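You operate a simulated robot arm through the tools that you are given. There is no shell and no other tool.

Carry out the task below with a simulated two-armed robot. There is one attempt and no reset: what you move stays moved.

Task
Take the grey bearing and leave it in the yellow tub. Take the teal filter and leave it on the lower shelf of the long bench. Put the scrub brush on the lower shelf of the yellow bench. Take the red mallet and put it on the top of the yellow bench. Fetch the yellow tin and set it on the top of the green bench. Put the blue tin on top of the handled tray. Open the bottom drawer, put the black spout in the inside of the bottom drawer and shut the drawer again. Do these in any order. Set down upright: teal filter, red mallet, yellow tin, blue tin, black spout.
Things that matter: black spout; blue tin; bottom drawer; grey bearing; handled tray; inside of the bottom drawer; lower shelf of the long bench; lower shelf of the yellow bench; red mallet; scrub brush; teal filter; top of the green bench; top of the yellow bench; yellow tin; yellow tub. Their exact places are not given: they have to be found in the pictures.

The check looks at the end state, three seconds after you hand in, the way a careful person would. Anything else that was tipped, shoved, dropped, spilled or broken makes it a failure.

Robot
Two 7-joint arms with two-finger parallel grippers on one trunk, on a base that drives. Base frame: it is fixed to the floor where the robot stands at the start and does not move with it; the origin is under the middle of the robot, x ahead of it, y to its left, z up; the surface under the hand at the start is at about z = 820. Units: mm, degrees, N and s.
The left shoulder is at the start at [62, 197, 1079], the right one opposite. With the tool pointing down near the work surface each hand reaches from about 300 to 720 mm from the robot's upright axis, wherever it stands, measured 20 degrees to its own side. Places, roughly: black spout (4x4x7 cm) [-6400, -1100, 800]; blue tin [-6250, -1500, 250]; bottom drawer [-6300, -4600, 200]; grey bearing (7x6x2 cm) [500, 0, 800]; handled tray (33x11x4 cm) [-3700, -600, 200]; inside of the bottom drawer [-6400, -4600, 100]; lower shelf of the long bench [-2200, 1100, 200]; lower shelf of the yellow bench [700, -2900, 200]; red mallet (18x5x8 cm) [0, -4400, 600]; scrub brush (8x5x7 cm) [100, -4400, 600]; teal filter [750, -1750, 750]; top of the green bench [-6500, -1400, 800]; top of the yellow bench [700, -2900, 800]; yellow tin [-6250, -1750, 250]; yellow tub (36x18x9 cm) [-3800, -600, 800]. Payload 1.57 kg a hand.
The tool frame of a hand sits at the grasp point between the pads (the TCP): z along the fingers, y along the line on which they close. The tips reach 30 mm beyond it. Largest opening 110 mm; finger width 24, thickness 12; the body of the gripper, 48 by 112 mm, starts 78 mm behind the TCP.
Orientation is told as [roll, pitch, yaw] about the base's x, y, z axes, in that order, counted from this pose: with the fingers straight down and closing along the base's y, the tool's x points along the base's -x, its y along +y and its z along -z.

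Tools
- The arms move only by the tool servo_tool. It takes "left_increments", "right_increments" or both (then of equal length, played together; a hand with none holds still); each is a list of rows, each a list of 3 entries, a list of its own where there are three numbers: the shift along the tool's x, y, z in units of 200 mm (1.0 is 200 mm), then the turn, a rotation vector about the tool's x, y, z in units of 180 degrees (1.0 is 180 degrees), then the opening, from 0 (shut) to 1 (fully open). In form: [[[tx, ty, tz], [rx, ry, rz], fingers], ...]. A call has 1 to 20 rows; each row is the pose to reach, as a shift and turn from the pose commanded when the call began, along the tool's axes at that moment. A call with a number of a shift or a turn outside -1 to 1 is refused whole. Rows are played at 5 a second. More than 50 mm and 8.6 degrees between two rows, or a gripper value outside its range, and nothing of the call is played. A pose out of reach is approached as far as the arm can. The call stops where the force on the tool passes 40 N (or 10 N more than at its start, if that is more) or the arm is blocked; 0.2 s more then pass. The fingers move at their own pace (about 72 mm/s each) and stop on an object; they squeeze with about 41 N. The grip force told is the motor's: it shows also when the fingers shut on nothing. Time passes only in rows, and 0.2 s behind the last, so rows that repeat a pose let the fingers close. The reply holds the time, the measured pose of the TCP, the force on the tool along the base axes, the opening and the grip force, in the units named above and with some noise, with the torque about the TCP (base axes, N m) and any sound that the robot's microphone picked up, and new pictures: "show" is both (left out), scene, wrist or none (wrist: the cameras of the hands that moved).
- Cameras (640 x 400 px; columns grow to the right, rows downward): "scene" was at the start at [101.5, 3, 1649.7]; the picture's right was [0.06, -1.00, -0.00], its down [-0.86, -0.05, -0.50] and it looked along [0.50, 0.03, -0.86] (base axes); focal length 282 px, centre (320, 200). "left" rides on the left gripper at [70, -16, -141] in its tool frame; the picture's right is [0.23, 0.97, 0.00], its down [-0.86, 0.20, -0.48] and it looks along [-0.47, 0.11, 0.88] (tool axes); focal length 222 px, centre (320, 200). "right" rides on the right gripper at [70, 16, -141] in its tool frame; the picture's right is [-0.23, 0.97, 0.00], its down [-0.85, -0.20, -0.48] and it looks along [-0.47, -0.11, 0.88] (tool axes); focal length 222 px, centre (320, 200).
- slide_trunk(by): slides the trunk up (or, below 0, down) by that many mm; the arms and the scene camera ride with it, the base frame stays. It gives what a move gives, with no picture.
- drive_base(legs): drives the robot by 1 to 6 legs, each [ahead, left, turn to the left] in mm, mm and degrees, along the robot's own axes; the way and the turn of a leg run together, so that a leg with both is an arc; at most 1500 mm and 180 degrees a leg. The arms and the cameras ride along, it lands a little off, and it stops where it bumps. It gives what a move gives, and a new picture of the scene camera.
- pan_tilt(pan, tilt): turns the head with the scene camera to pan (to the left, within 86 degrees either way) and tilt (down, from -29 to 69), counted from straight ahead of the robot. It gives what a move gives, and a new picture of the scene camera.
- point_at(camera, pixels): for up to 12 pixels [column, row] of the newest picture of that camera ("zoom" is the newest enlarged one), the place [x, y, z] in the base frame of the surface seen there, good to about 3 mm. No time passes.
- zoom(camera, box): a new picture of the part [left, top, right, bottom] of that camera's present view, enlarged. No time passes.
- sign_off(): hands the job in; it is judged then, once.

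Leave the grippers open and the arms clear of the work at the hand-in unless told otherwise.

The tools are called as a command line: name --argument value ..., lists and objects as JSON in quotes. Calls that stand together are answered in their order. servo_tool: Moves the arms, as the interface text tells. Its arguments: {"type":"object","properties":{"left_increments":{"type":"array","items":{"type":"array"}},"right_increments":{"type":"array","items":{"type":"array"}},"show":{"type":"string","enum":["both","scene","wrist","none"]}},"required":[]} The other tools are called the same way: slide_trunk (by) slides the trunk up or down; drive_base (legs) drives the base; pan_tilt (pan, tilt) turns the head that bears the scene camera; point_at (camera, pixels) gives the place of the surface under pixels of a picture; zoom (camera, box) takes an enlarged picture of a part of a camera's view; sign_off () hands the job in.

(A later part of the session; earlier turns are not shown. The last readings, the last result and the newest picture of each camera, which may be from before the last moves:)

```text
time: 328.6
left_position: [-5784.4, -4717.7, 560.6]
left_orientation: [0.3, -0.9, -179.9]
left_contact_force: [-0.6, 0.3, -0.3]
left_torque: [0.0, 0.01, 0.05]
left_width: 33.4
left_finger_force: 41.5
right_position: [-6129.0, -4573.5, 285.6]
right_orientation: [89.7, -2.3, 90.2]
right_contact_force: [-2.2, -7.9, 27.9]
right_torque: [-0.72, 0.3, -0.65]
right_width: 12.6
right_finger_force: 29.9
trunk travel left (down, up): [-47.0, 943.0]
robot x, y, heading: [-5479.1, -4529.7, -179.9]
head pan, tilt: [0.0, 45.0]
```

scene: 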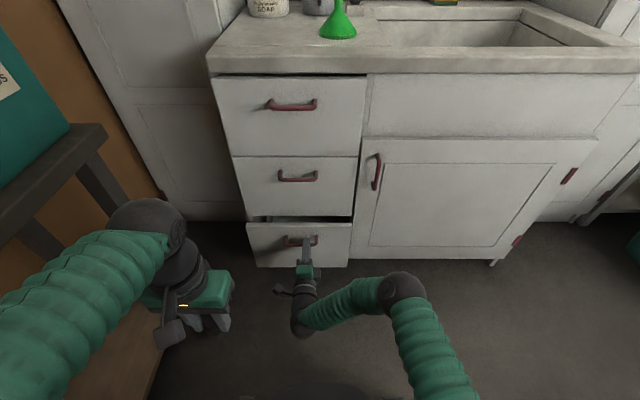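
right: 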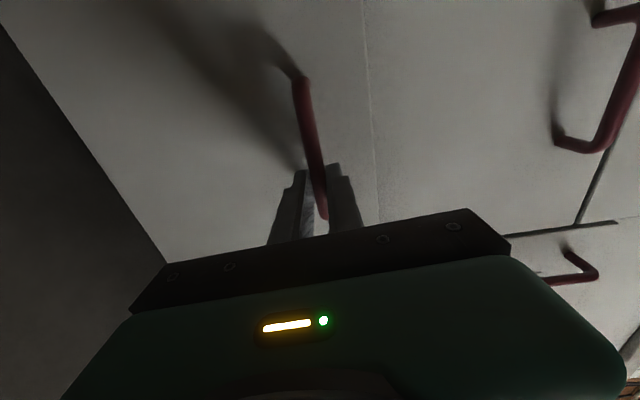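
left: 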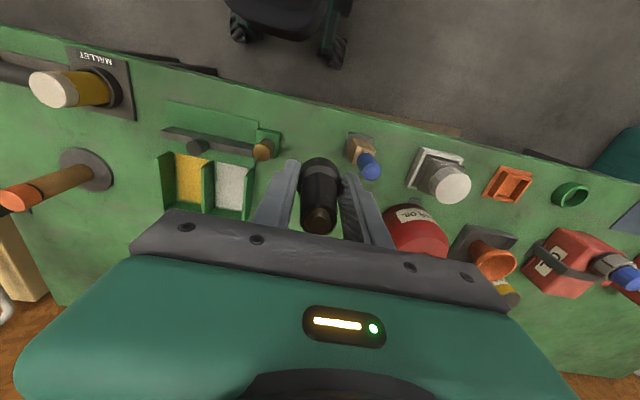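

The drawer slides open. There's about 28 N of upward load, so I raise the hand 4 mm and keep pulling.

servo_tool --right_increments '[[[0, 0.02, 0], [0, 0, 0], 0.0], [[0, 0.025, -0.1], [0, 0, 0], 0.0], [[0, 0.025, -0.2], [0, 0, 0], 0.0], [[0, 0.025, -0.3], [0, 0, 0], 0.0], [[0, 0.025, -0.4], [0, 0, 0], 0.0], [[0, 0.025, -0.4], [0, 0, 0], 0.0]]'

```text
time: 330.0
left_position: [-5786.2, -4717.0, 558.2]
left_orientation: [0.3, -0.7, -179.9]
left_contact_force: [0.4, 1.6, -0.7]
left_torque: [-0.03, 0.02, -0.02]
left_width: 33.3
left_finger_force: 40.8
right_position: [-6046.9, -4572.9, 285.7]
right_orientation: [89.0, -2.4, 90.4]
right_contact_force: [0.3, -18.8, -6.5]
right_torque: [-0.72, -0.04, 0.83]
right_width: 12.6
right_finger_force: 29.3
trunk travel left (down, up): [-47.0, 943.0]
robot x, y, heading: [-5480.8, -4527.2, -179.8]
head pan, tilt: [0.0, 45.0]
```

scene: 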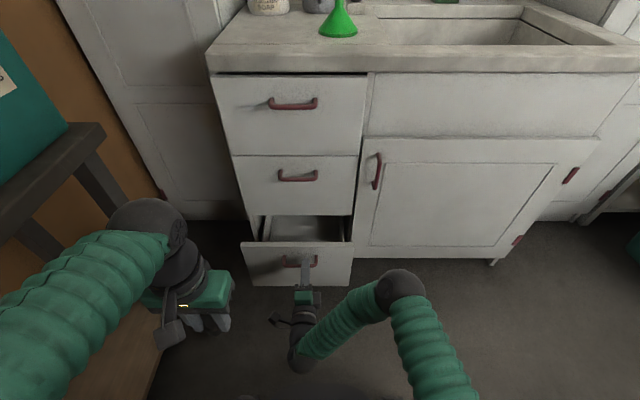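
right: 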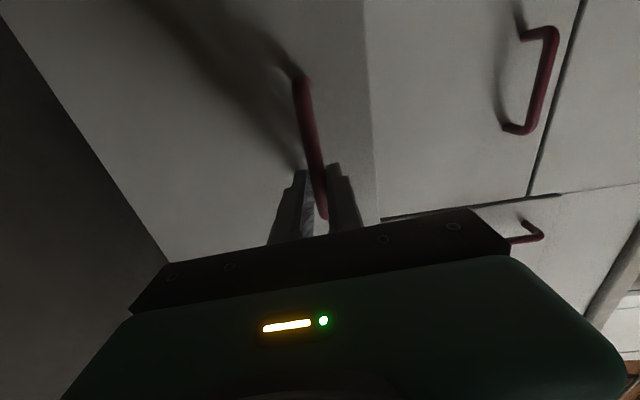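

The drawer is open 122 mm. I relieve the sideways load and then drive the base back 90 mm to pull further.

servo_tool --right_increments '[[[0.015, -0.005, 0], [0, 0, 0], 0.0], [[0.025, -0.005, 0], [0, 0, 0], 0.0]]' --show "none"

drive_base --legs '[[-90, 0, 0]]'

```text
time: 330.6
left_position: [-5786.5, -4716.1, 559.1]
left_orientation: [0.4, -0.7, -179.9]
left_contact_force: [0.4, -0.3, -0.7]
left_torque: [-0.02, 0.06, -0.03]
left_width: 33.5
left_finger_force: 41.2
right_position: [-6052.0, -4573.7, 285.2]
right_orientation: [89.2, -2.5, 89.5]
right_contact_force: [1.3, 14.9, -8.6]
right_torque: [-0.69, -0.08, 0.49]
right_width: 12.7
right_finger_force: 29.6
trunk travel left (down, up): [-47.0, 943.0]
robot x, y, heading: [-5480.9, -4529.3, -179.8]
head pan, tilt: [0.0, 45.0]
```

```text
time: 331.7
left_position: [-5694.8, -4716.4, 558.3]
left_orientation: [0.5, -0.6, -179.9]
left_contact_force: [-0.2, -0.1, -0.2]
left_torque: [0.03, 0.02, 0.01]
left_width: 33.4
left_finger_force: 40.8
right_position: [-5957.9, -4577.2, 285.7]
right_orientation: [89.1, -2.3, 89.9]
right_contact_force: [-1.6, 21.1, -11.6]
right_torque: [-0.68, -0.12, -0.51]
right_width: 12.5
right_finger_force: 29.7
trunk travel left (down, up): [-47.0, 943.0]
robot x, y, heading: [-5386.5, -4526.2, -179.7]
head pan, tilt: [0.0, 45.0]
```

scene: 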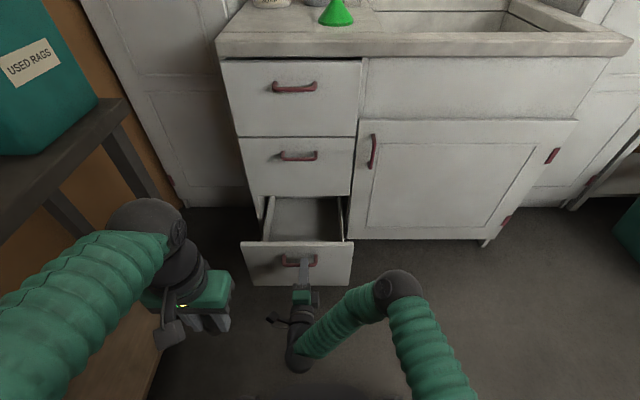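

Open by about 210 mm. I pull 60 mm more with the arm.

servo_tool --right_increments '[[[-0.012, -0.01, -0.05], [0, 0, 0], 0.0], [[-0.012, -0.01, -0.15], [0, 0, 0], 0.0], [[-0.012, -0.01, -0.25], [0, 0, 0], 0.0], [[-0.012, -0.01, -0.3], [0, 0, 0], 0.0], [[-0.012, -0.01, -0.3], [0, 0, 0], 0.0]]' --show "scene"

```text
time: 332.9
left_position: [-5693.7, -4718.6, 559.7]
left_orientation: [0.3, -0.7, -179.9]
left_contact_force: [-0.9, 0.7, -0.6]
left_torque: [0.01, -0.01, -0.01]
left_width: 33.4
left_finger_force: 40.6
right_position: [-5897.6, -4577.2, 286.0]
right_orientation: [89.0, -2.4, 90.3]
right_contact_force: [0.2, -20.7, -8.3]
right_torque: [-0.71, -0.14, 0.28]
right_width: 12.4
right_finger_force: 29.9
trunk travel left (down, up): [-47.0, 943.0]
robot x, y, heading: [-5387.3, -4526.5, -179.6]
head pan, tilt: [0.0, 45.0]
```

scene: 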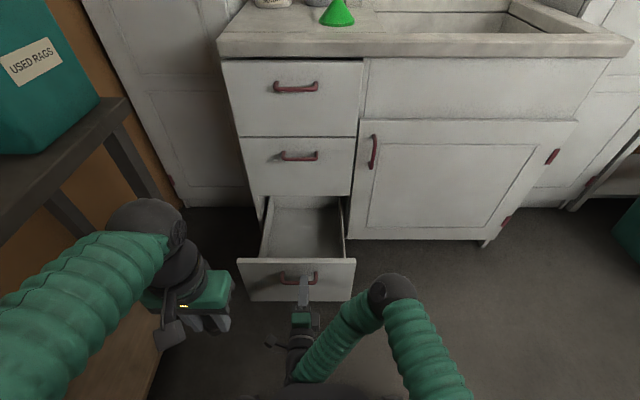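

It's open about 270 mm, enough. I measure the drawer's inside before releasing the handle.

zoom --camera "scene" --box '[220, 180, 380, 310]'

point_at --camera "scene" --pixels '[[305, 235], [285, 225], [325, 225], [285, 250], [330, 250], [255, 262], [348, 262], [300, 260], [300, 268], [268, 225], [347, 225], [305, 200]]'

```text
3.08 times, centred on (300, 245) of scene
```

zoom: 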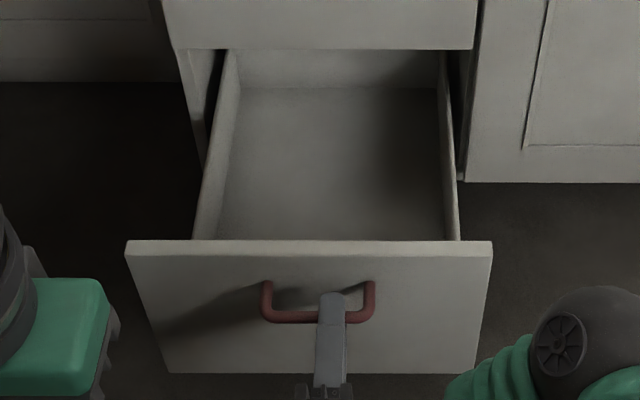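

```text
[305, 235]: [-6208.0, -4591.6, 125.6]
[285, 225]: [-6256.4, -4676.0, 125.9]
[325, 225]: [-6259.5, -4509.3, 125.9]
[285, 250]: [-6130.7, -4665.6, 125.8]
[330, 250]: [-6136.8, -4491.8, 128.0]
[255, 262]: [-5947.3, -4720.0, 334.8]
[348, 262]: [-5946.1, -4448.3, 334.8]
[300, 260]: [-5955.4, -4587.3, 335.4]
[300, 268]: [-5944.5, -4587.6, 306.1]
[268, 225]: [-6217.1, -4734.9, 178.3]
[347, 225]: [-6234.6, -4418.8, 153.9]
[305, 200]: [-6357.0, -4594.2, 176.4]
```

Drawer floor z≈126, front panel top 335, inside y about -4700..-4460. I release the handle, withdraw 40 mm and swing the right hand away to the right.

servo_tool --right_increments '[[[0, 0, 0], [0, 0, 0], 0.3], [[0, 0, 0], [0, 0, 0], 0.5], [[0, 0, 0], [0, 0, 0], 0.5], [[0, 0, -0.1], [0, 0, 0], 0.5], [[0, 0, -0.2], [0, 0, 0], 0.5], [[0, 0, -0.25], [0, 0, 0], 0.5], [[-0.1, 0, -0.25], [0, 0, 0], 0.5], [[-0.1, 0, -0.25], [0, 0, 0], 0.5]]'

```text
time: 334.7
left_position: [-5693.5, -4716.3, 560.2]
left_orientation: [0.3, -0.7, -179.7]
left_contact_force: [0.0, 0.7, 0.1]
left_torque: [-0.01, -0.02, 0.0]
left_width: 33.6
left_finger_force: 40.8
right_position: [-5847.3, -4556.0, 286.9]
right_orientation: [89.2, -2.5, 89.9]
right_contact_force: [-0.4, -0.5, 0.2]
right_torque: [-0.01, 0.0, -0.03]
right_width: 55.1
right_finger_force: 0.0
trunk travel left (down, up): [-47.0, 943.0]
robot x, y, heading: [-5390.2, -4523.9, -179.9]
head pan, tilt: [0.0, 45.0]
```

scene: 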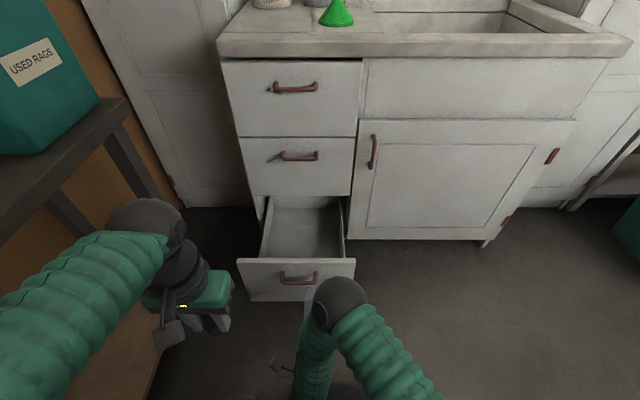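
right: 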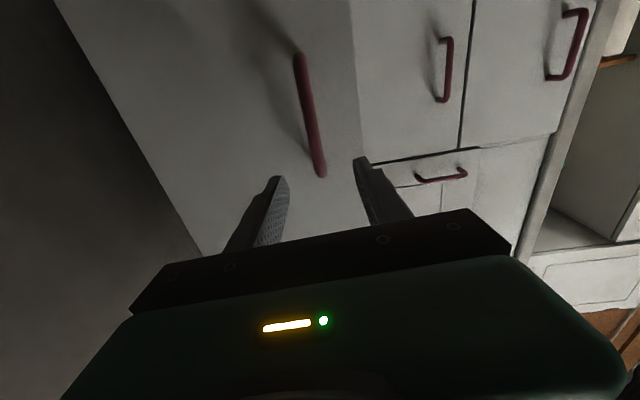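

The hand is clear. I move it 350 mm to the right.

servo_tool --right_increments '[[[-0.2, 0, 0], [0, 0, 0], 0.5], [[-0.4, 0, 0], [0, 0, 0], 0.5], [[-0.6, 0, 0], [0, 0, 0], 0.5], [[-0.8, 0, 0], [0, 0, 0], 0.5], [[-1.0, 0, 0], [0, 0, 0], 0.5], [[-1.0, 0, 0], [0, 0, 0], 0.5]]' --show "none"

servo_tool --right_increments '[[[-0.2, 0, 0], [0, 0, 0], 0.5], [[-0.4, 0, 0], [0, 0, 0], 0.5], [[-0.6, 0, 0], [0, 0, 0], 0.5], [[-0.75, 0, 0], [0, 0, 0], 0.5], [[-0.75, 0, 0], [0, 0, 0], 0.5]]' --show "scene"

```text
time: 336.1
left_position: [-5694.3, -4716.3, 562.8]
left_orientation: [0.4, -0.8, -179.9]
left_contact_force: [0.1, 0.6, -1.1]
left_torque: [0.01, -0.02, 0.0]
left_width: 33.7
left_finger_force: 41.2
right_position: [-5852.3, -4338.7, 309.0]
right_orientation: [90.0, -1.9, 86.9]
right_contact_force: [0.2, 0.5, -1.0]
right_torque: [0.0, 0.03, -0.01]
right_width: 55.2
right_finger_force: 0.1
trunk travel left (down, up): [-47.0, 943.0]
robot x, y, heading: [-5387.7, -4528.1, -179.7]
head pan, tilt: [0.0, 45.0]
```

```text
time: 337.3
left_position: [-5693.7, -4715.6, 558.3]
left_orientation: [0.4, -0.9, -179.9]
left_contact_force: [-0.8, -0.2, -0.4]
left_torque: [0.03, 0.02, -0.01]
left_width: 33.3
left_finger_force: 41.1
right_position: [-5844.9, -4199.1, 303.0]
right_orientation: [89.5, -2.2, 89.1]
right_contact_force: [0.6, -0.1, -0.5]
right_torque: [0.01, 0.02, 0.03]
right_width: 54.8
right_finger_force: 0.2
trunk travel left (down, up): [-47.0, 943.0]
robot x, y, heading: [-5387.6, -4527.3, -179.9]
head pan, tilt: [0.0, 45.0]
```

scene: 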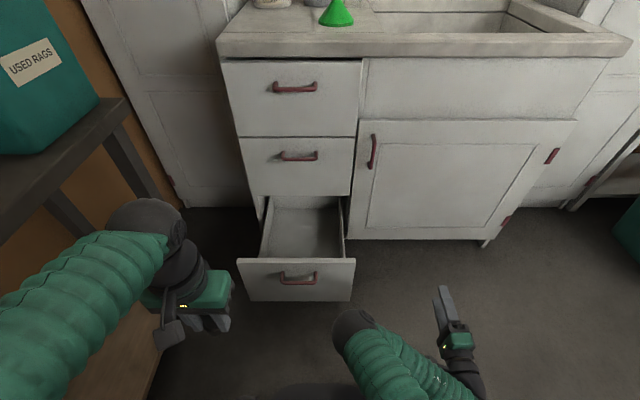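

Now I position the base so the left hand can reach the drawer: 70 mm right, 130 mm forward.

drive_base --legs '[[0, -70, 0], [130, 0, 0]]'

servo_tool --left_increments '[[[-0.2, -0.05, 0.05], [0, 0, 0], 0.05], [[-0.4, -0.1, 0.1], [0, 0, 0], 0.05], [[-0.55, -0.15, 0.2], [0, 0, 0], 0.05], [[-0.7, -0.2, 0.35], [0, 0, 0], 0.05], [[-0.8, -0.25, 0.5], [0, 0, 0], 0.05], [[-0.8, -0.25, 0.5], [0, 0, 0], 0.05]]'

```text
time: 339.2
left_position: [-5823.7, -4649.0, 558.8]
left_orientation: [0.3, -0.7, -179.9]
left_contact_force: [-0.5, 0.5, -0.3]
left_torque: [-0.01, -0.01, 0.01]
left_width: 33.4
left_finger_force: 41.1
right_position: [-5972.4, -4131.2, 300.4]
right_orientation: [89.1, -2.3, 89.3]
right_contact_force: [0.7, -0.6, -0.8]
right_torque: [-0.03, -0.03, -0.02]
right_width: 54.9
right_finger_force: 0.0
trunk travel left (down, up): [-47.0, 943.0]
robot x, y, heading: [-5518.0, -4458.5, -179.8]
head pan, tilt: [0.0, 45.0]
```

scene: 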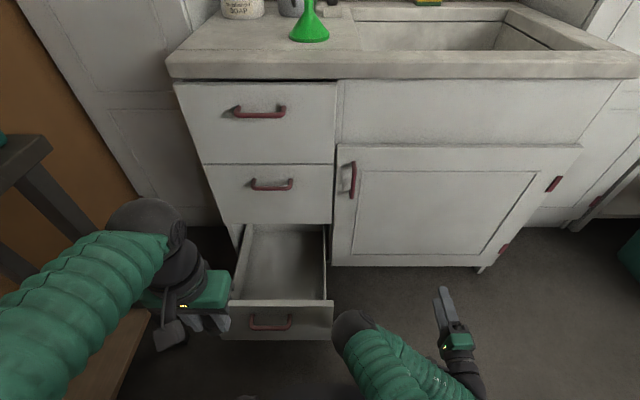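

```text
time: 340.6
left_position: [-5985.2, -4599.8, 458.7]
left_orientation: [0.4, -0.8, -179.8]
left_contact_force: [-0.1, -0.5, -0.1]
left_torque: [-0.01, -0.02, 0.0]
left_width: 33.6
left_finger_force: 41.3
right_position: [-5972.1, -4128.9, 302.0]
right_orientation: [89.2, -2.5, 88.9]
right_contact_force: [-0.2, -0.4, 0.8]
right_torque: [0.01, 0.01, 0.01]
right_width: 54.8
right_finger_force: 0.0
trunk travel left (down, up): [-47.0, 943.0]
robot x, y, heading: [-5517.4, -4460.4, -179.7]
head pan, tilt: [0.0, 45.0]
```

scene: 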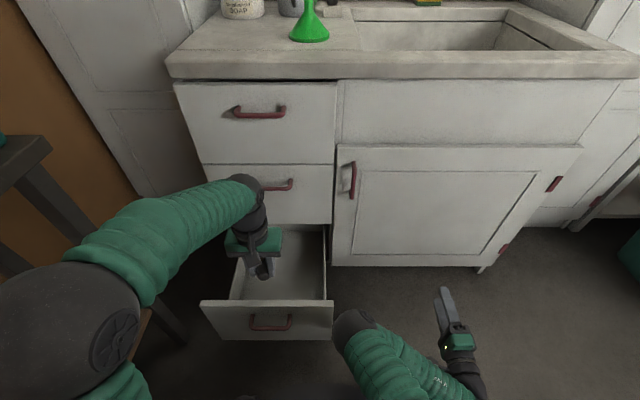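
left: 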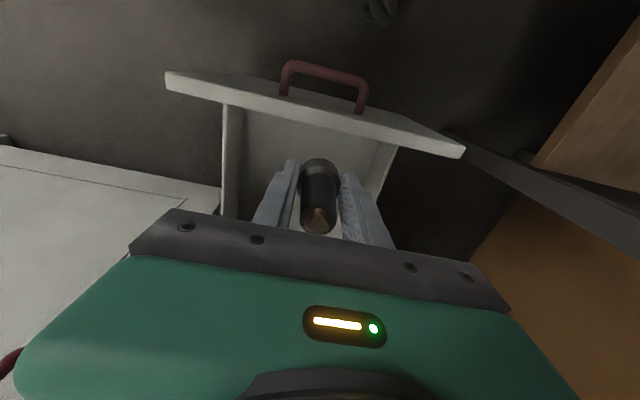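

Over the drawer front. I go forward 100 mm more and lower into the drawer.

servo_tool --left_increments '[[[-0.2, -0.03, 0], [0, 0, 0], 0.05], [[-0.4, -0.06, 0.05], [0, 0, 0], 0.05], [[-0.5, -0.07, 0.2], [0, 0, 0], 0.05], [[-0.5, -0.07, 0.4], [0, 0, 0], 0.05], [[-0.5, -0.07, 0.6], [0, 0, 0], 0.05], [[-0.5, -0.07, 0.8], [0, 0, 0], 0.05], [[-0.5, -0.07, 0.8], [0, 0, 0], 0.05]]'

```text
time: 342.2
left_position: [-6087.1, -4588.7, 301.6]
left_orientation: [0.5, -0.7, -179.9]
left_contact_force: [-0.7, -0.2, -1.4]
left_torque: [0.0, -0.01, 0.0]
left_width: 33.4
left_finger_force: 41.2
right_position: [-5972.6, -4129.3, 301.0]
right_orientation: [89.3, -2.4, 88.8]
right_contact_force: [-0.4, -0.5, -0.2]
right_torque: [-0.02, 0.0, 0.0]
right_width: 55.3
right_finger_force: 0.1
trunk travel left (down, up): [-47.0, 943.0]
robot x, y, heading: [-5517.8, -4459.5, -179.6]
head pan, tilt: [0.0, 45.0]
```

scene: 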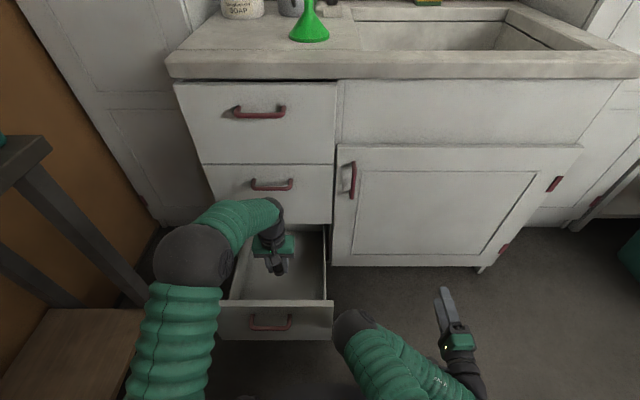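
left: 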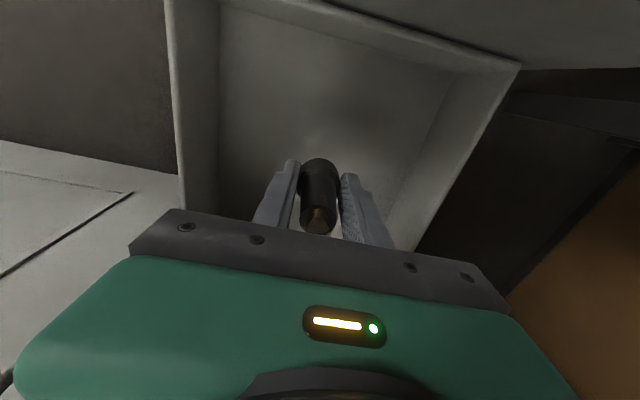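

Centred in the drawer. I lower to just above the floor.

servo_tool --left_increments '[[[0, 0, 0.2], [0, 0, 0], 0.05], [[0, 0, 0.4], [0, 0, 0], 0.05], [[0, 0, 0.55], [0, 0, 0], 0.05], [[0, 0, 0.64], [0, 0, 0], 0.05], [[0, 0, 0.66], [0, 0, 0], 0.05], [[0, 0, 0.66], [0, 0, 0], 0.05]]'

```text
time: 343.6
left_position: [-6088.9, -4589.7, 168.6]
left_orientation: [0.3, -0.8, -179.8]
left_contact_force: [-0.3, 1.4, -0.6]
left_torque: [-0.01, 0.01, 0.01]
left_width: 33.4
left_finger_force: 40.9
right_position: [-5972.6, -4129.1, 301.5]
right_orientation: [89.1, -2.4, 88.9]
right_contact_force: [-0.2, 0.2, 0.2]
right_torque: [0.0, -0.01, 0.02]
right_width: 55.2
right_finger_force: 0.0
trunk travel left (down, up): [-47.0, 943.0]
robot x, y, heading: [-5518.4, -4463.0, -180.0]
head pan, tilt: [0.0, 45.0]
```

scene: 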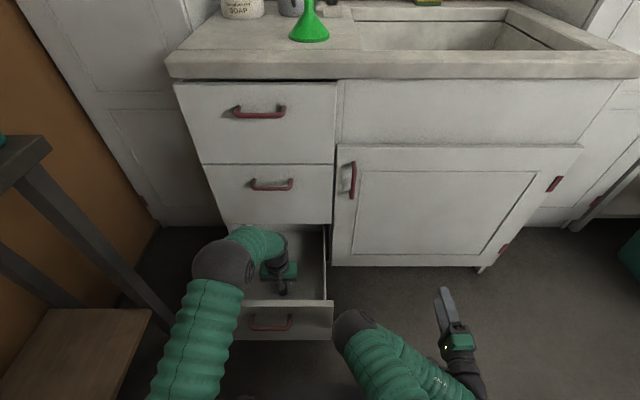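
left: 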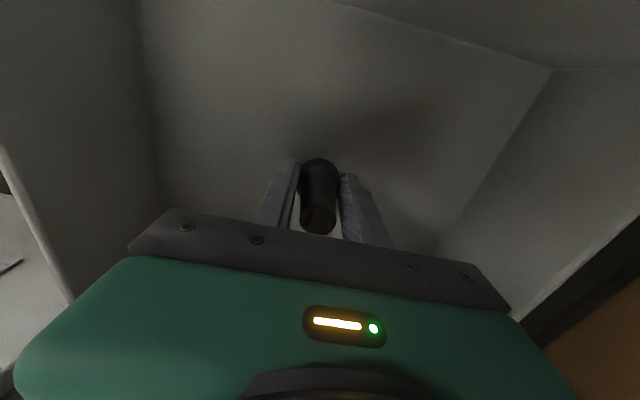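

Lowering in 2 mm steps until contact.

servo_tool --left_increments '[[[0, 0, 0.01], [0, 0, 0], 0.05], [[0, 0, 0.015], [0, 0, 0], 0.05], [[0, 0, 0.015], [0, 0, 0], 0.05]]' --show "none"

```text
time: 344.4
left_position: [-6087.0, -4589.0, 167.4]
left_orientation: [0.4, -0.8, -179.7]
left_contact_force: [0.3, -1.3, 0.0]
left_torque: [0.0, -0.01, -0.01]
left_width: 33.7
left_finger_force: 40.9
right_position: [-5973.0, -4128.9, 300.6]
right_orientation: [89.2, -2.5, 88.9]
right_contact_force: [0.9, -0.3, -0.3]
right_torque: [0.0, 0.02, 0.01]
right_width: 55.2
right_finger_force: 0.1
trunk travel left (down, up): [-47.0, 943.0]
robot x, y, heading: [-5518.4, -4462.3, -179.9]
head pan, tilt: [0.0, 45.0]
```

servo_tool --left_increments '[[[0, 0, 0.008], [0, 0, 0], 0.05], [[0, 0, 0.016], [0, 0, 0], 0.05], [[0, 0, 0.016], [0, 0, 0], 0.05]]' --show "none"

```text
time: 345.2
left_position: [-6090.1, -4588.0, 166.2]
left_orientation: [0.5, -1.1, -179.8]
left_contact_force: [-0.5, -4.9, 27.0]
left_torque: [-0.11, -0.12, -0.02]
left_width: 33.6
left_finger_force: 41.5
right_position: [-5971.0, -4128.3, 302.3]
right_orientation: [89.4, -2.4, 88.9]
right_contact_force: [-0.1, -0.1, -0.1]
right_torque: [0.02, 0.01, -0.01]
right_width: 54.7
right_finger_force: 0.1
trunk travel left (down, up): [-47.0, 943.0]
robot x, y, heading: [-5518.1, -4458.5, -179.8]
head pan, tilt: [0.0, 45.0]
```

The spout stands on the drawer floor. I relieve the load, open and rise straight up.

servo_tool --left_increments '[[[0, 0, -0.01], [0, 0, 0], 0.05], [[0, 0, -0.01], [0, 0, 0], 0.35], [[0, 0, -0.01], [0, 0, 0], 0.45], [[0, 0, -0.01], [0, 0, 0], 0.55], [[0, 0, -0.01], [0, 0, 0], 0.6], [[0, 0, -0.15], [0, 0, 0], 0.6], [[0, 0, -0.35], [0, 0, 0], 0.6], [[0, 0, -0.55], [0, 0, 0], 0.6], [[0, 0, -0.75], [0, 0, 0], 0.6], [[0, 0, -0.95], [0, 0, 0], 0.6], [[0, 0, -0.95], [0, 0, 0], 0.6]]'

```text
time: 347.6
left_position: [-6084.3, -4585.4, 355.2]
left_orientation: [0.4, -0.8, -179.8]
left_contact_force: [-0.6, -0.3, 0.3]
left_torque: [0.01, 0.02, 0.02]
left_width: 65.8
left_finger_force: 0.0
right_position: [-5972.5, -4128.7, 301.9]
right_orientation: [89.2, -2.5, 88.9]
right_contact_force: [-0.4, -0.1, 0.1]
right_torque: [-0.05, 0.01, -0.04]
right_width: 54.9
right_finger_force: 0.2
trunk travel left (down, up): [-47.0, 943.0]
robot x, y, heading: [-5515.8, -4462.6, -179.8]
head pan, tilt: [0.0, 45.0]
```

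scene: 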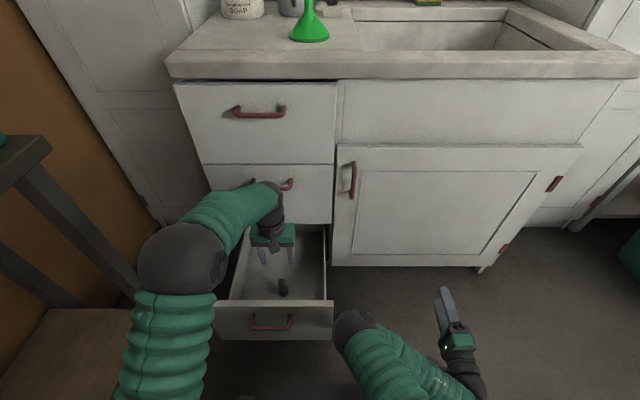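
left: 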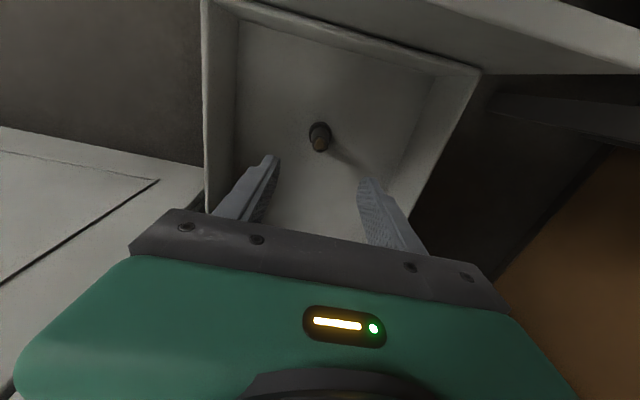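

The spout stands upright in the drawer. I raise the left hand further and withdraw it to its parking place.

servo_tool --left_increments '[[[0.0, 0, -0.2], [0, 0, 0], 0.6], [[0.0, 0, -0.4], [0, 0, 0], 0.6], [[0.05, 0, -0.55], [0, 0, 0], 0.6], [[0.25, 0.05, -0.6], [0, 0, 0], 0.6], [[0.45, 0.1, -0.7], [0, 0, 0], 0.6], [[0.65, 0.15, -0.8], [0, 0, 0], 0.6], [[0.85, 0.2, -0.9], [0, 0, 0], 0.6], [[1.0, 0.25, -1.0], [0, 0, 0], 0.6], [[1.0, 0.25, -1.0], [0, 0, 0], 0.6]]' --show "scene"

```text
time: 349.6
left_position: [-5882.9, -4634.1, 551.7]
left_orientation: [0.3, -0.8, -179.9]
left_contact_force: [0.8, 0.4, -0.3]
left_torque: [0.03, -0.03, -0.01]
left_width: 66.2
left_finger_force: 0.1
right_position: [-5972.4, -4129.5, 302.7]
right_orientation: [89.2, -2.5, 88.9]
right_contact_force: [-0.5, 0.5, -0.5]
right_torque: [0.01, -0.01, -0.01]
right_width: 54.9
right_finger_force: 0.1
trunk travel left (down, up): [-47.0, 943.0]
robot x, y, heading: [-5516.6, -4462.7, -180.0]
head pan, tilt: [0.0, 45.0]
```

scene: 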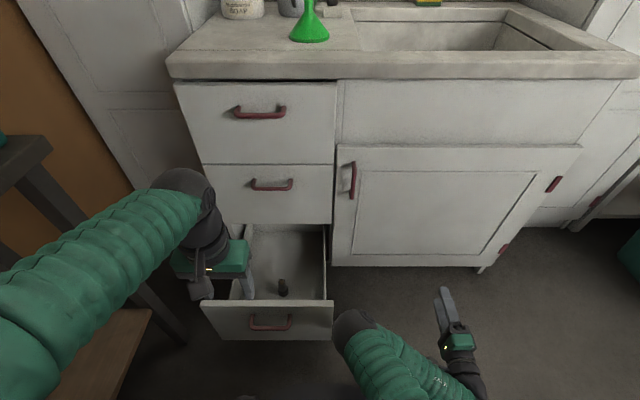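

I park the left hand further back, then back the base 115 mm and slide left 60 mm so the right hand can come in front of the drawer panel.

servo_tool --left_increments '[[[0.15, 0.05, 0], [0, 0, 0], 0.6], [[0.3, 0.1, 0], [0, 0, 0], 0.6], [[0.3, 0.1, 0], [0, 0, 0], 0.6]]' --right_increments '[[[0, 0, 0], [0, 0, 0], 0.3], [[0, 0, 0], [0, 0, 0], 0.1], [[0, 0, 0], [0, 0, 0], 0.0]]' --show "none"

drive_base --legs '[[-115, 0, 0], [0, 60, 0]]'

servo_tool --right_increments '[[[0.1, -0.1, -0.01], [0, 0, 0], 0.0], [[0.25, -0.2, -0.02], [0, 0, 0], 0.0], [[0.4, -0.3, -0.02], [0, 0, 0], 0.0], [[0.6, -0.35, -0.02], [0, 0, 0], 0.0], [[0.8, -0.35, -0.02], [0, 0, 0], 0.0], [[1.0, -0.35, -0.02], [0, 0, 0], 0.0], [[1.0, -0.35, -0.02], [0, 0, 0], 0.0]]'

```text
time: 350.4
left_position: [-5822.8, -4651.4, 551.7]
left_orientation: [0.4, -0.7, -179.8]
left_contact_force: [-0.6, -0.2, -0.4]
left_torque: [0.04, 0.02, -0.01]
left_width: 66.2
left_finger_force: 0.1
right_position: [-5972.5, -4129.2, 300.9]
right_orientation: [89.2, -2.3, 88.9]
right_contact_force: [-0.2, -0.1, 0.2]
right_torque: [-0.01, -0.01, -0.03]
right_width: 0.1
right_finger_force: 21.2
trunk travel left (down, up): [-47.0, 943.0]
robot x, y, heading: [-5515.3, -4457.0, -180.0]
head pan, tilt: [0.0, 45.0]
```

```text
time: 352.2
left_position: [-5708.5, -4713.5, 551.4]
left_orientation: [0.4, -0.7, -179.8]
left_contact_force: [-0.6, 0.0, 0.1]
left_torque: [0.05, 0.0, 0.0]
left_width: 66.0
left_finger_force: 0.0
right_position: [-5856.3, -4189.1, 301.3]
right_orientation: [89.0, -2.5, 88.8]
right_contact_force: [0.6, 0.0, 0.5]
right_torque: [0.02, 0.03, 0.0]
right_width: 0.0
right_finger_force: 21.7
trunk travel left (down, up): [-47.0, 943.0]
robot x, y, heading: [-5401.0, -4523.1, -179.6]
head pan, tilt: [0.0, 45.0]
```

scene: 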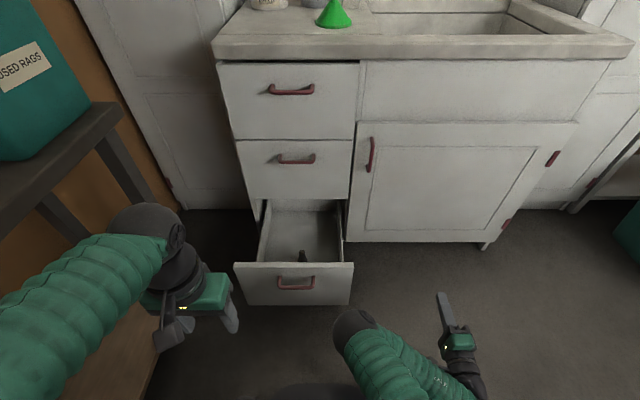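

```text
time: 353.4
left_position: [-5707.2, -4713.9, 553.7]
left_orientation: [0.1, -0.7, -179.7]
left_contact_force: [0.2, 0.0, -0.2]
left_torque: [0.01, 0.0, 0.04]
left_width: 66.2
left_finger_force: 0.0
right_position: [-5872.8, -4267.5, 269.3]
right_orientation: [93.1, -14.3, 86.1]
right_contact_force: [-0.5, -0.6, 0.6]
right_torque: [0.01, 0.06, 0.0]
right_width: 0.1
right_finger_force: 21.5
trunk travel left (down, up): [-47.0, 943.0]
robot x, y, heading: [-5400.4, -4520.0, -179.6]
head pan, tilt: [0.0, 45.0]
stopped in row 6 (right hand): the arm was blocked; the commanded pose is now the measured one
```

scene: 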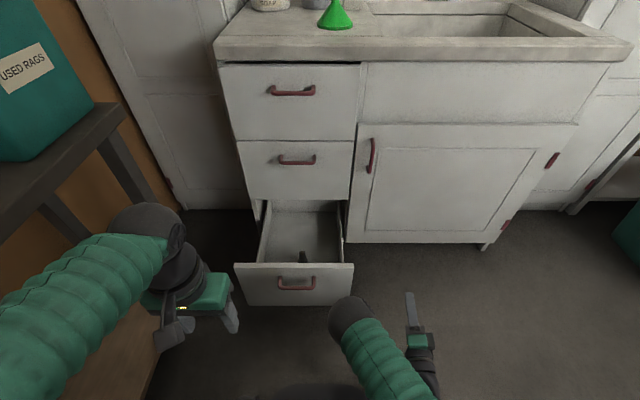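
right: 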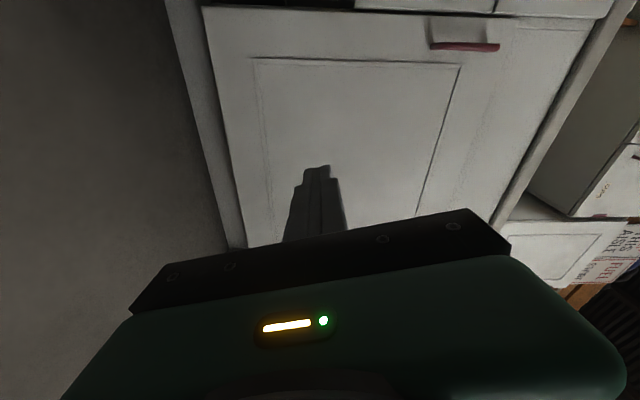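

The right arm can't get across at this close range. Instead I'll push the drawer shut with the left hand, tilted forward. First I move the left hand forward and across, at height.

servo_tool --left_increments '[[[-0.2, -0.1, 0], [0, 0, 0], 0.3], [[-0.35, -0.25, 0], [0, 0, 0], 0.1], [[-0.5, -0.4, 0], [0, 0, 0], 0.0], [[-0.65, -0.5, 0], [0, 0, 0], 0.0], [[-0.75, -0.6, 0], [0, 0, 0], 0.0], [[-0.75, -0.6, 0], [0, 0, 0], 0.0]]' --show "none"

servo_tool --left_increments '[[[0, 0, 0], [0, -0.04, 0], 0.0], [[0, 0, 0], [0, -0.08, 0], 0.0], [[0, 0, 0], [0, -0.12, 0], 0.0], [[0, 0, 0], [0, -0.16, 0], 0.0], [[0, 0, 0], [0, -0.2, 0], 0.0], [[0, 0, 0], [0, -0.24, 0], 0.0], [[0, 0, 0], [0, -0.28, 0], 0.0], [[0, 0, 0], [0, -0.28, 0], 0.0]]'

```text
time: 354.8
left_position: [-5858.2, -4594.4, 556.0]
left_orientation: [0.2, -0.8, -179.8]
left_contact_force: [0.5, -0.2, 0.4]
left_torque: [-0.03, -0.01, -0.01]
left_width: 0.0
left_finger_force: 21.6
right_position: [-5874.4, -4265.8, 270.5]
right_orientation: [93.3, -14.6, 86.1]
right_contact_force: [-0.1, -0.5, -0.1]
right_torque: [-0.03, 0.01, -0.01]
right_width: 0.0
right_finger_force: 21.8
trunk travel left (down, up): [-47.0, 943.0]
robot x, y, heading: [-5399.1, -4516.9, -179.4]
head pan, tilt: [0.0, 45.0]
```

```text
time: 356.8
left_position: [-5871.8, -4633.7, 552.4]
left_orientation: [-2.1, -50.7, -172.4]
left_contact_force: [0.6, -0.3, 0.6]
left_torque: [-0.01, -0.02, -0.01]
left_width: 0.0
left_finger_force: 21.7
right_position: [-5873.1, -4264.6, 268.1]
right_orientation: [93.4, -14.7, 85.9]
right_contact_force: [-0.3, 0.0, -0.7]
right_torque: [-0.01, 0.01, -0.02]
right_width: 0.0
right_finger_force: 21.4
trunk travel left (down, up): [-47.0, 943.0]
robot x, y, heading: [-5401.4, -4520.8, -179.8]
head pan, tilt: [0.0, 45.0]
stopped in row 8 (left hand): the arm was blocked; the commanded pose is now the measured one
```

scene: 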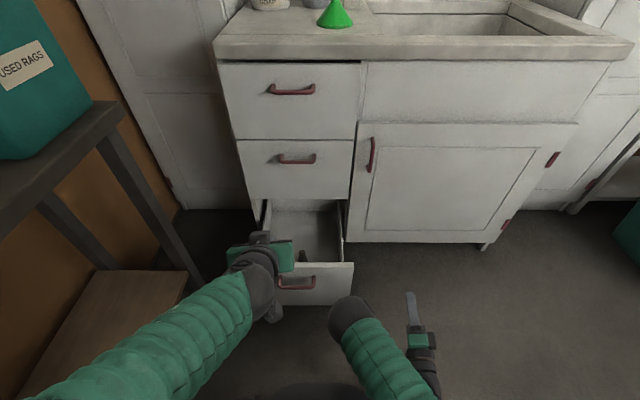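
left: 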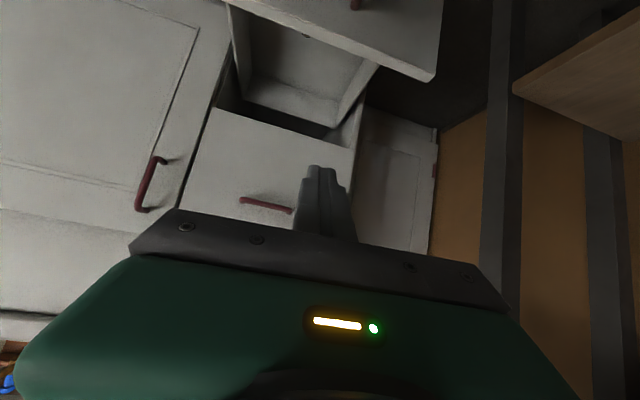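

The hand is tilted about 50° forward. I lower it in front of the drawer panel, keeping clear of the handle bar.

servo_tool --left_increments '[[[0.06, -0.04, -0.06], [0.006, 0, 0.005], 0.0], [[0.2, -0.08, 0.05], [0.012, 0, 0.01], 0.0], [[0.35, -0.12, 0.16], [0.02, 0, 0.016], 0.0], [[0.5, -0.15, 0.27], [0.026, 0, 0.02], 0.0], [[0.66, -0.17, 0.378], [0.032, 0, 0.026], 0.0], [[0.66, -0.17, 0.378], [0.032, 0, 0.026], 0.0]]'

```text
time: 358.2
left_position: [-5859.3, -4582.5, 403.0]
left_orientation: [-2.1, -50.8, 179.7]
left_contact_force: [-0.2, 0.3, 0.6]
left_torque: [0.03, -0.04, 0.02]
left_width: 0.2
left_finger_force: 20.9
left hand out of reach, approached as far as the arm can: row 4, 5, 6
right_position: [-5873.4, -4264.6, 268.6]
right_orientation: [93.2, -14.7, 86.1]
right_contact_force: [-0.8, 0.2, -0.6]
right_torque: [0.03, 0.03, 0.01]
right_width: 0.2
right_finger_force: 21.0
trunk travel left (down, up): [-47.0, 943.0]
robot x, y, heading: [-5404.4, -4519.7, -179.5]
head pan, tilt: [0.0, 45.0]
```

scene: 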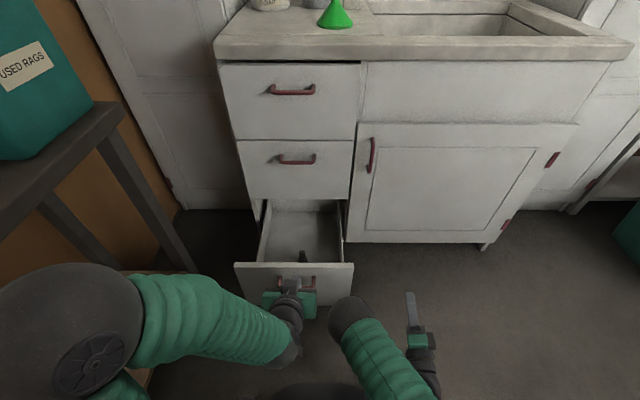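
left: 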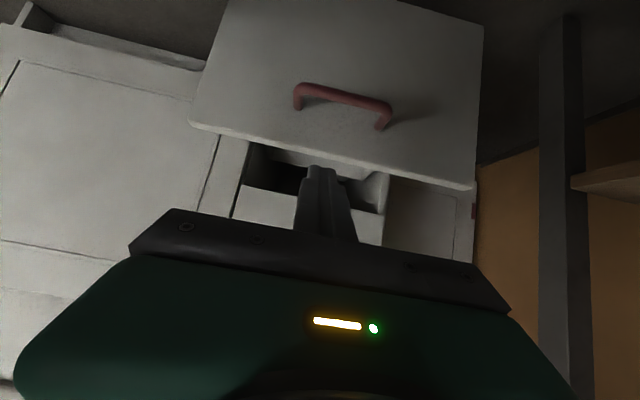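

I move to the side of the handle (y≈-4680), where the arm reaches better, and lower to mid-panel height.

servo_tool --left_increments '[[[0, 0.2, 0], [0, 0, 0], 0.0], [[0, 0.4, 0], [0, 0, 0], 0.0], [[0.08, 0.5, 0.06], [0, 0, 0], 0.0], [[0.22, 0.5, 0.18], [0, 0, 0], 0.0], [[0.36, 0.5, 0.3], [0, 0, 0], 0.0], [[0.5, 0.5, 0.41], [0, 0, 0], 0.0], [[0.6, 0.5, 0.49], [0, 0, 0], 0.0], [[0.6, 0.5, 0.49], [0, 0, 0], 0.0]]'

```text
time: 360.0
left_position: [-5879.0, -4687.4, 296.9]
left_orientation: [-2.0, -50.7, 179.8]
left_contact_force: [1.0, -0.5, -1.2]
left_torque: [0.0, 0.04, -0.01]
left_width: 0.0
left_finger_force: 21.7
left hand out of reach, approached as far as the arm can: row 1, 2, 3, 4, 5, 6, 7, 8
right_position: [-5873.1, -4266.6, 269.1]
right_orientation: [93.3, -14.6, 86.0]
right_contact_force: [0.1, -0.5, -0.6]
right_torque: [-0.01, 0.0, 0.01]
right_width: 0.2
right_finger_force: 21.2
trunk travel left (down, up): [-47.0, 943.0]
robot x, y, heading: [-5399.7, -4522.4, -179.6]
head pan, tilt: [0.0, 45.0]
```

scene: 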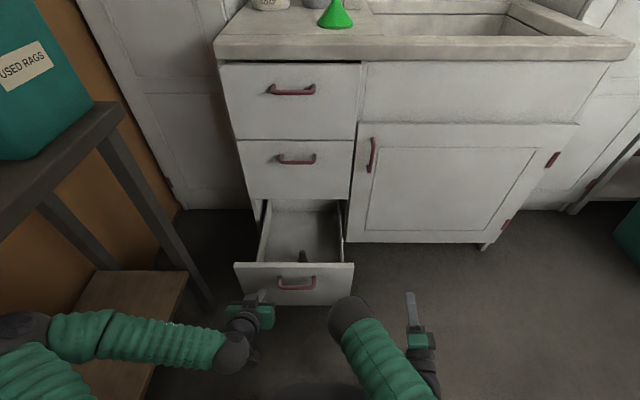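
left: 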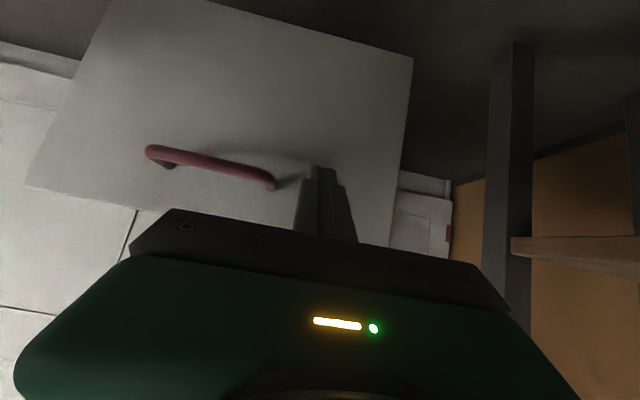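

I check the left elbow's clearance from the side table.

point_at --camera "scene" --pixels '[[20, 322], [90, 320], [150, 340], [45, 345], [110, 290], [190, 280], [170, 300]]'

```text
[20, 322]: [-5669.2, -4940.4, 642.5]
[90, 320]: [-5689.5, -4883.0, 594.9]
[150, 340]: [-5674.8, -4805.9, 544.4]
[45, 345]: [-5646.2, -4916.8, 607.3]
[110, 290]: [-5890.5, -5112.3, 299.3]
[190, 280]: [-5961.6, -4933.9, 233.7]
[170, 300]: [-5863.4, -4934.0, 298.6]
```

The elbow is clear, below the table top and above its shelf. I push the panel gently forward in small steps.

servo_tool --left_increments '[[[-0.06, 0, 0.08], [0, 0, 0], 0.0], [[-0.13, 0, 0.16], [0, 0, 0], 0.0], [[-0.18, 0, 0.22], [0, 0, 0], 0.0], [[-0.22, 0, 0.27], [0, 0, 0], 0.0], [[-0.26, 0, 0.32], [0, 0, 0], 0.0], [[-0.3, 0, 0.37], [0, 0, 0], 0.0], [[-0.34, 0, 0.42], [0, 0, 0], 0.0], [[-0.38, 0, 0.47], [0, 0, 0], 0.0], [[-0.38, 0, 0.47], [0, 0, 0], 0.0]]'

```text
time: 362.0
left_position: [-6000.2, -4684.3, 295.2]
left_orientation: [-2.0, -50.8, 179.7]
left_contact_force: [0.9, 0.2, -0.5]
left_torque: [-0.01, 0.0, 0.03]
left_width: 0.1
left_finger_force: 21.3
right_position: [-5874.4, -4265.0, 268.0]
right_orientation: [93.3, -14.6, 86.0]
right_contact_force: [0.4, -0.1, 0.3]
right_torque: [-0.01, -0.02, -0.01]
right_width: 0.2
right_finger_force: 20.7
trunk travel left (down, up): [-47.0, 943.0]
robot x, y, heading: [-5401.0, -4520.3, -179.8]
head pan, tilt: [0.0, 45.0]
```

scene: 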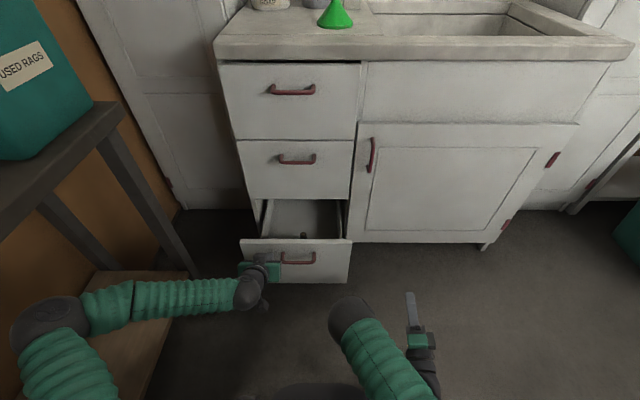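
left: 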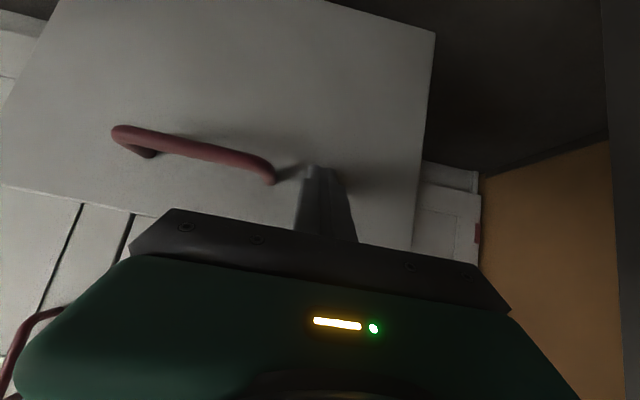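

The drawer is sliding in and the spout still stands. I continue pushing at the same pace.

servo_tool --left_increments '[[[-0.04, 0, 0.05], [0, 0, 0], 0.0], [[-0.08, 0, 0.1], [0, 0, 0], 0.0], [[-0.12, 0, 0.15], [0, 0, 0], 0.0], [[-0.16, 0, 0.2], [0, 0, 0], 0.0], [[-0.2, 0, 0.25], [0, 0, 0], 0.0], [[-0.24, 0, 0.3], [0, 0, 0], 0.0], [[-0.28, 0, 0.35], [0, 0, 0], 0.0], [[-0.32, 0, 0.4], [0, 0, 0], 0.0], [[-0.36, 0, 0.45], [0, 0, 0], 0.0], [[-0.36, 0, 0.45], [0, 0, 0], 0.0]]'

```text
time: 364.2
left_position: [-6115.5, -4676.7, 294.6]
left_orientation: [-2.0, -50.9, 179.7]
left_contact_force: [1.4, 0.1, 1.6]
left_torque: [0.04, 0.02, -0.05]
left_width: 0.0
left_finger_force: 22.4
right_position: [-5874.3, -4265.1, 268.1]
right_orientation: [93.3, -14.6, 86.0]
right_contact_force: [-0.2, -0.3, -1.5]
right_torque: [-0.01, -0.03, -0.01]
right_width: 0.2
right_finger_force: 21.8
trunk travel left (down, up): [-47.0, 943.0]
robot x, y, heading: [-5402.0, -4519.7, -179.8]
head pan, tilt: [0.0, 45.0]
```

scene: 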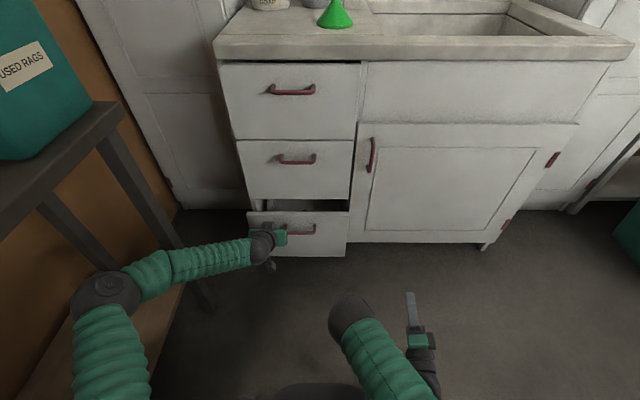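
left: 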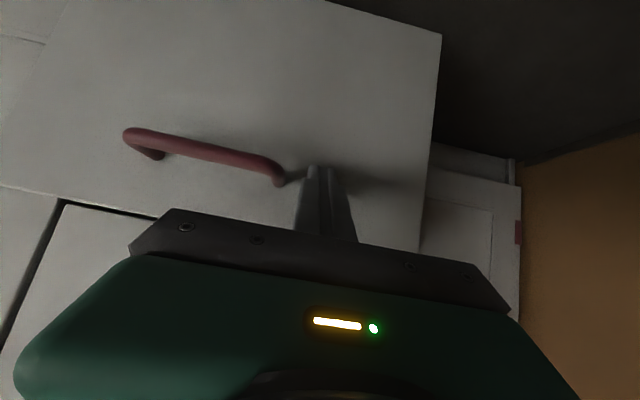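

About 79 mm remain. I try the rest with the arm.

servo_tool --left_increments '[[[-0.04, 0, 0.05], [0, 0, 0], 0.0], [[-0.08, 0, 0.1], [0, 0, 0], 0.0], [[-0.12, 0, 0.15], [0, 0, 0], 0.0], [[-0.16, 0, 0.2], [0, 0, 0], 0.0], [[-0.2, 0, 0.25], [0, 0, 0], 0.0], [[-0.22, 0, 0.275], [0, 0, 0], 0.0], [[-0.22, 0, 0.275], [0, 0, 0], 0.0]]'

```text
time: 365.8
left_position: [-6186.4, -4676.5, 294.7]
left_orientation: [-2.0, -50.7, 179.8]
left_contact_force: [13.8, -1.4, 3.3]
left_torque: [0.08, -0.06, 0.09]
left_width: 0.0
left_finger_force: 21.5
right_position: [-5874.6, -4266.3, 268.7]
right_orientation: [93.3, -14.6, 86.0]
right_contact_force: [-0.1, -1.2, -0.3]
right_torque: [-0.01, 0.0, -0.01]
right_width: 0.3
right_finger_force: 21.2
trunk travel left (down, up): [-47.0, 943.0]
robot x, y, heading: [-5405.0, -4521.6, -179.8]
head pan, tilt: [0.0, 45.0]
```

scene: 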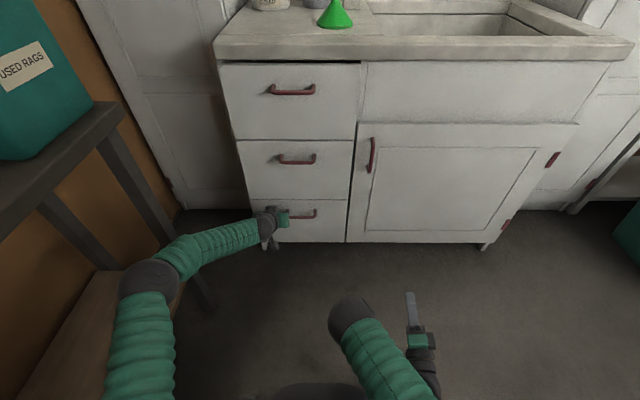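
left: 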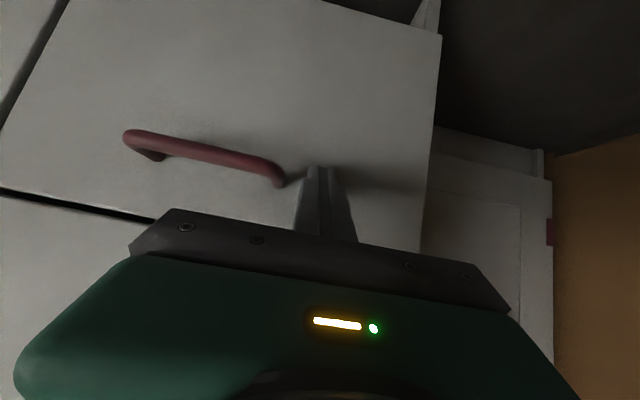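

There's 13.8 N of resistance now. I push a few more mm to seat it.

servo_tool --left_increments '[[[-0.012, 0, 0.015], [0, 0, 0], 0.0], [[-0.024, 0, 0.03], [0, 0, 0], 0.0], [[-0.024, 0, 0.03], [0, 0, 0], 0.0]]' --show "none"

point_at --camera "scene" --pixels '[[320, 225], [300, 185], [330, 208], [315, 214], [350, 240]]'

```text
time: 366.1
left_position: [-6186.2, -4676.2, 292.8]
left_orientation: [-2.1, -50.5, 179.9]
left_contact_force: [10.9, -0.5, 6.2]
left_torque: [-0.02, 0.09, 0.05]
left_width: 0.0
left_finger_force: 21.1
right_position: [-5873.1, -4264.1, 268.9]
right_orientation: [93.4, -14.5, 86.1]
right_contact_force: [-0.7, -0.2, -0.1]
right_torque: [0.0, 0.03, 0.02]
right_width: 0.1
right_finger_force: 21.3
trunk travel left (down, up): [-47.0, 943.0]
robot x, y, heading: [-5399.4, -4524.7, -179.9]
head pan, tilt: [0.0, 45.0]
stopped in row 1 (left hand): the force on the tool passed its limit at 50 N (the readings are from after the stop); the commanded pose is now the measured one
```

```text
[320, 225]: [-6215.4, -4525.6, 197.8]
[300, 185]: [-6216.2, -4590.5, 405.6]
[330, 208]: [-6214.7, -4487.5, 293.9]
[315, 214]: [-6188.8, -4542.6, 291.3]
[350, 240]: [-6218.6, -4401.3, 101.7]
```

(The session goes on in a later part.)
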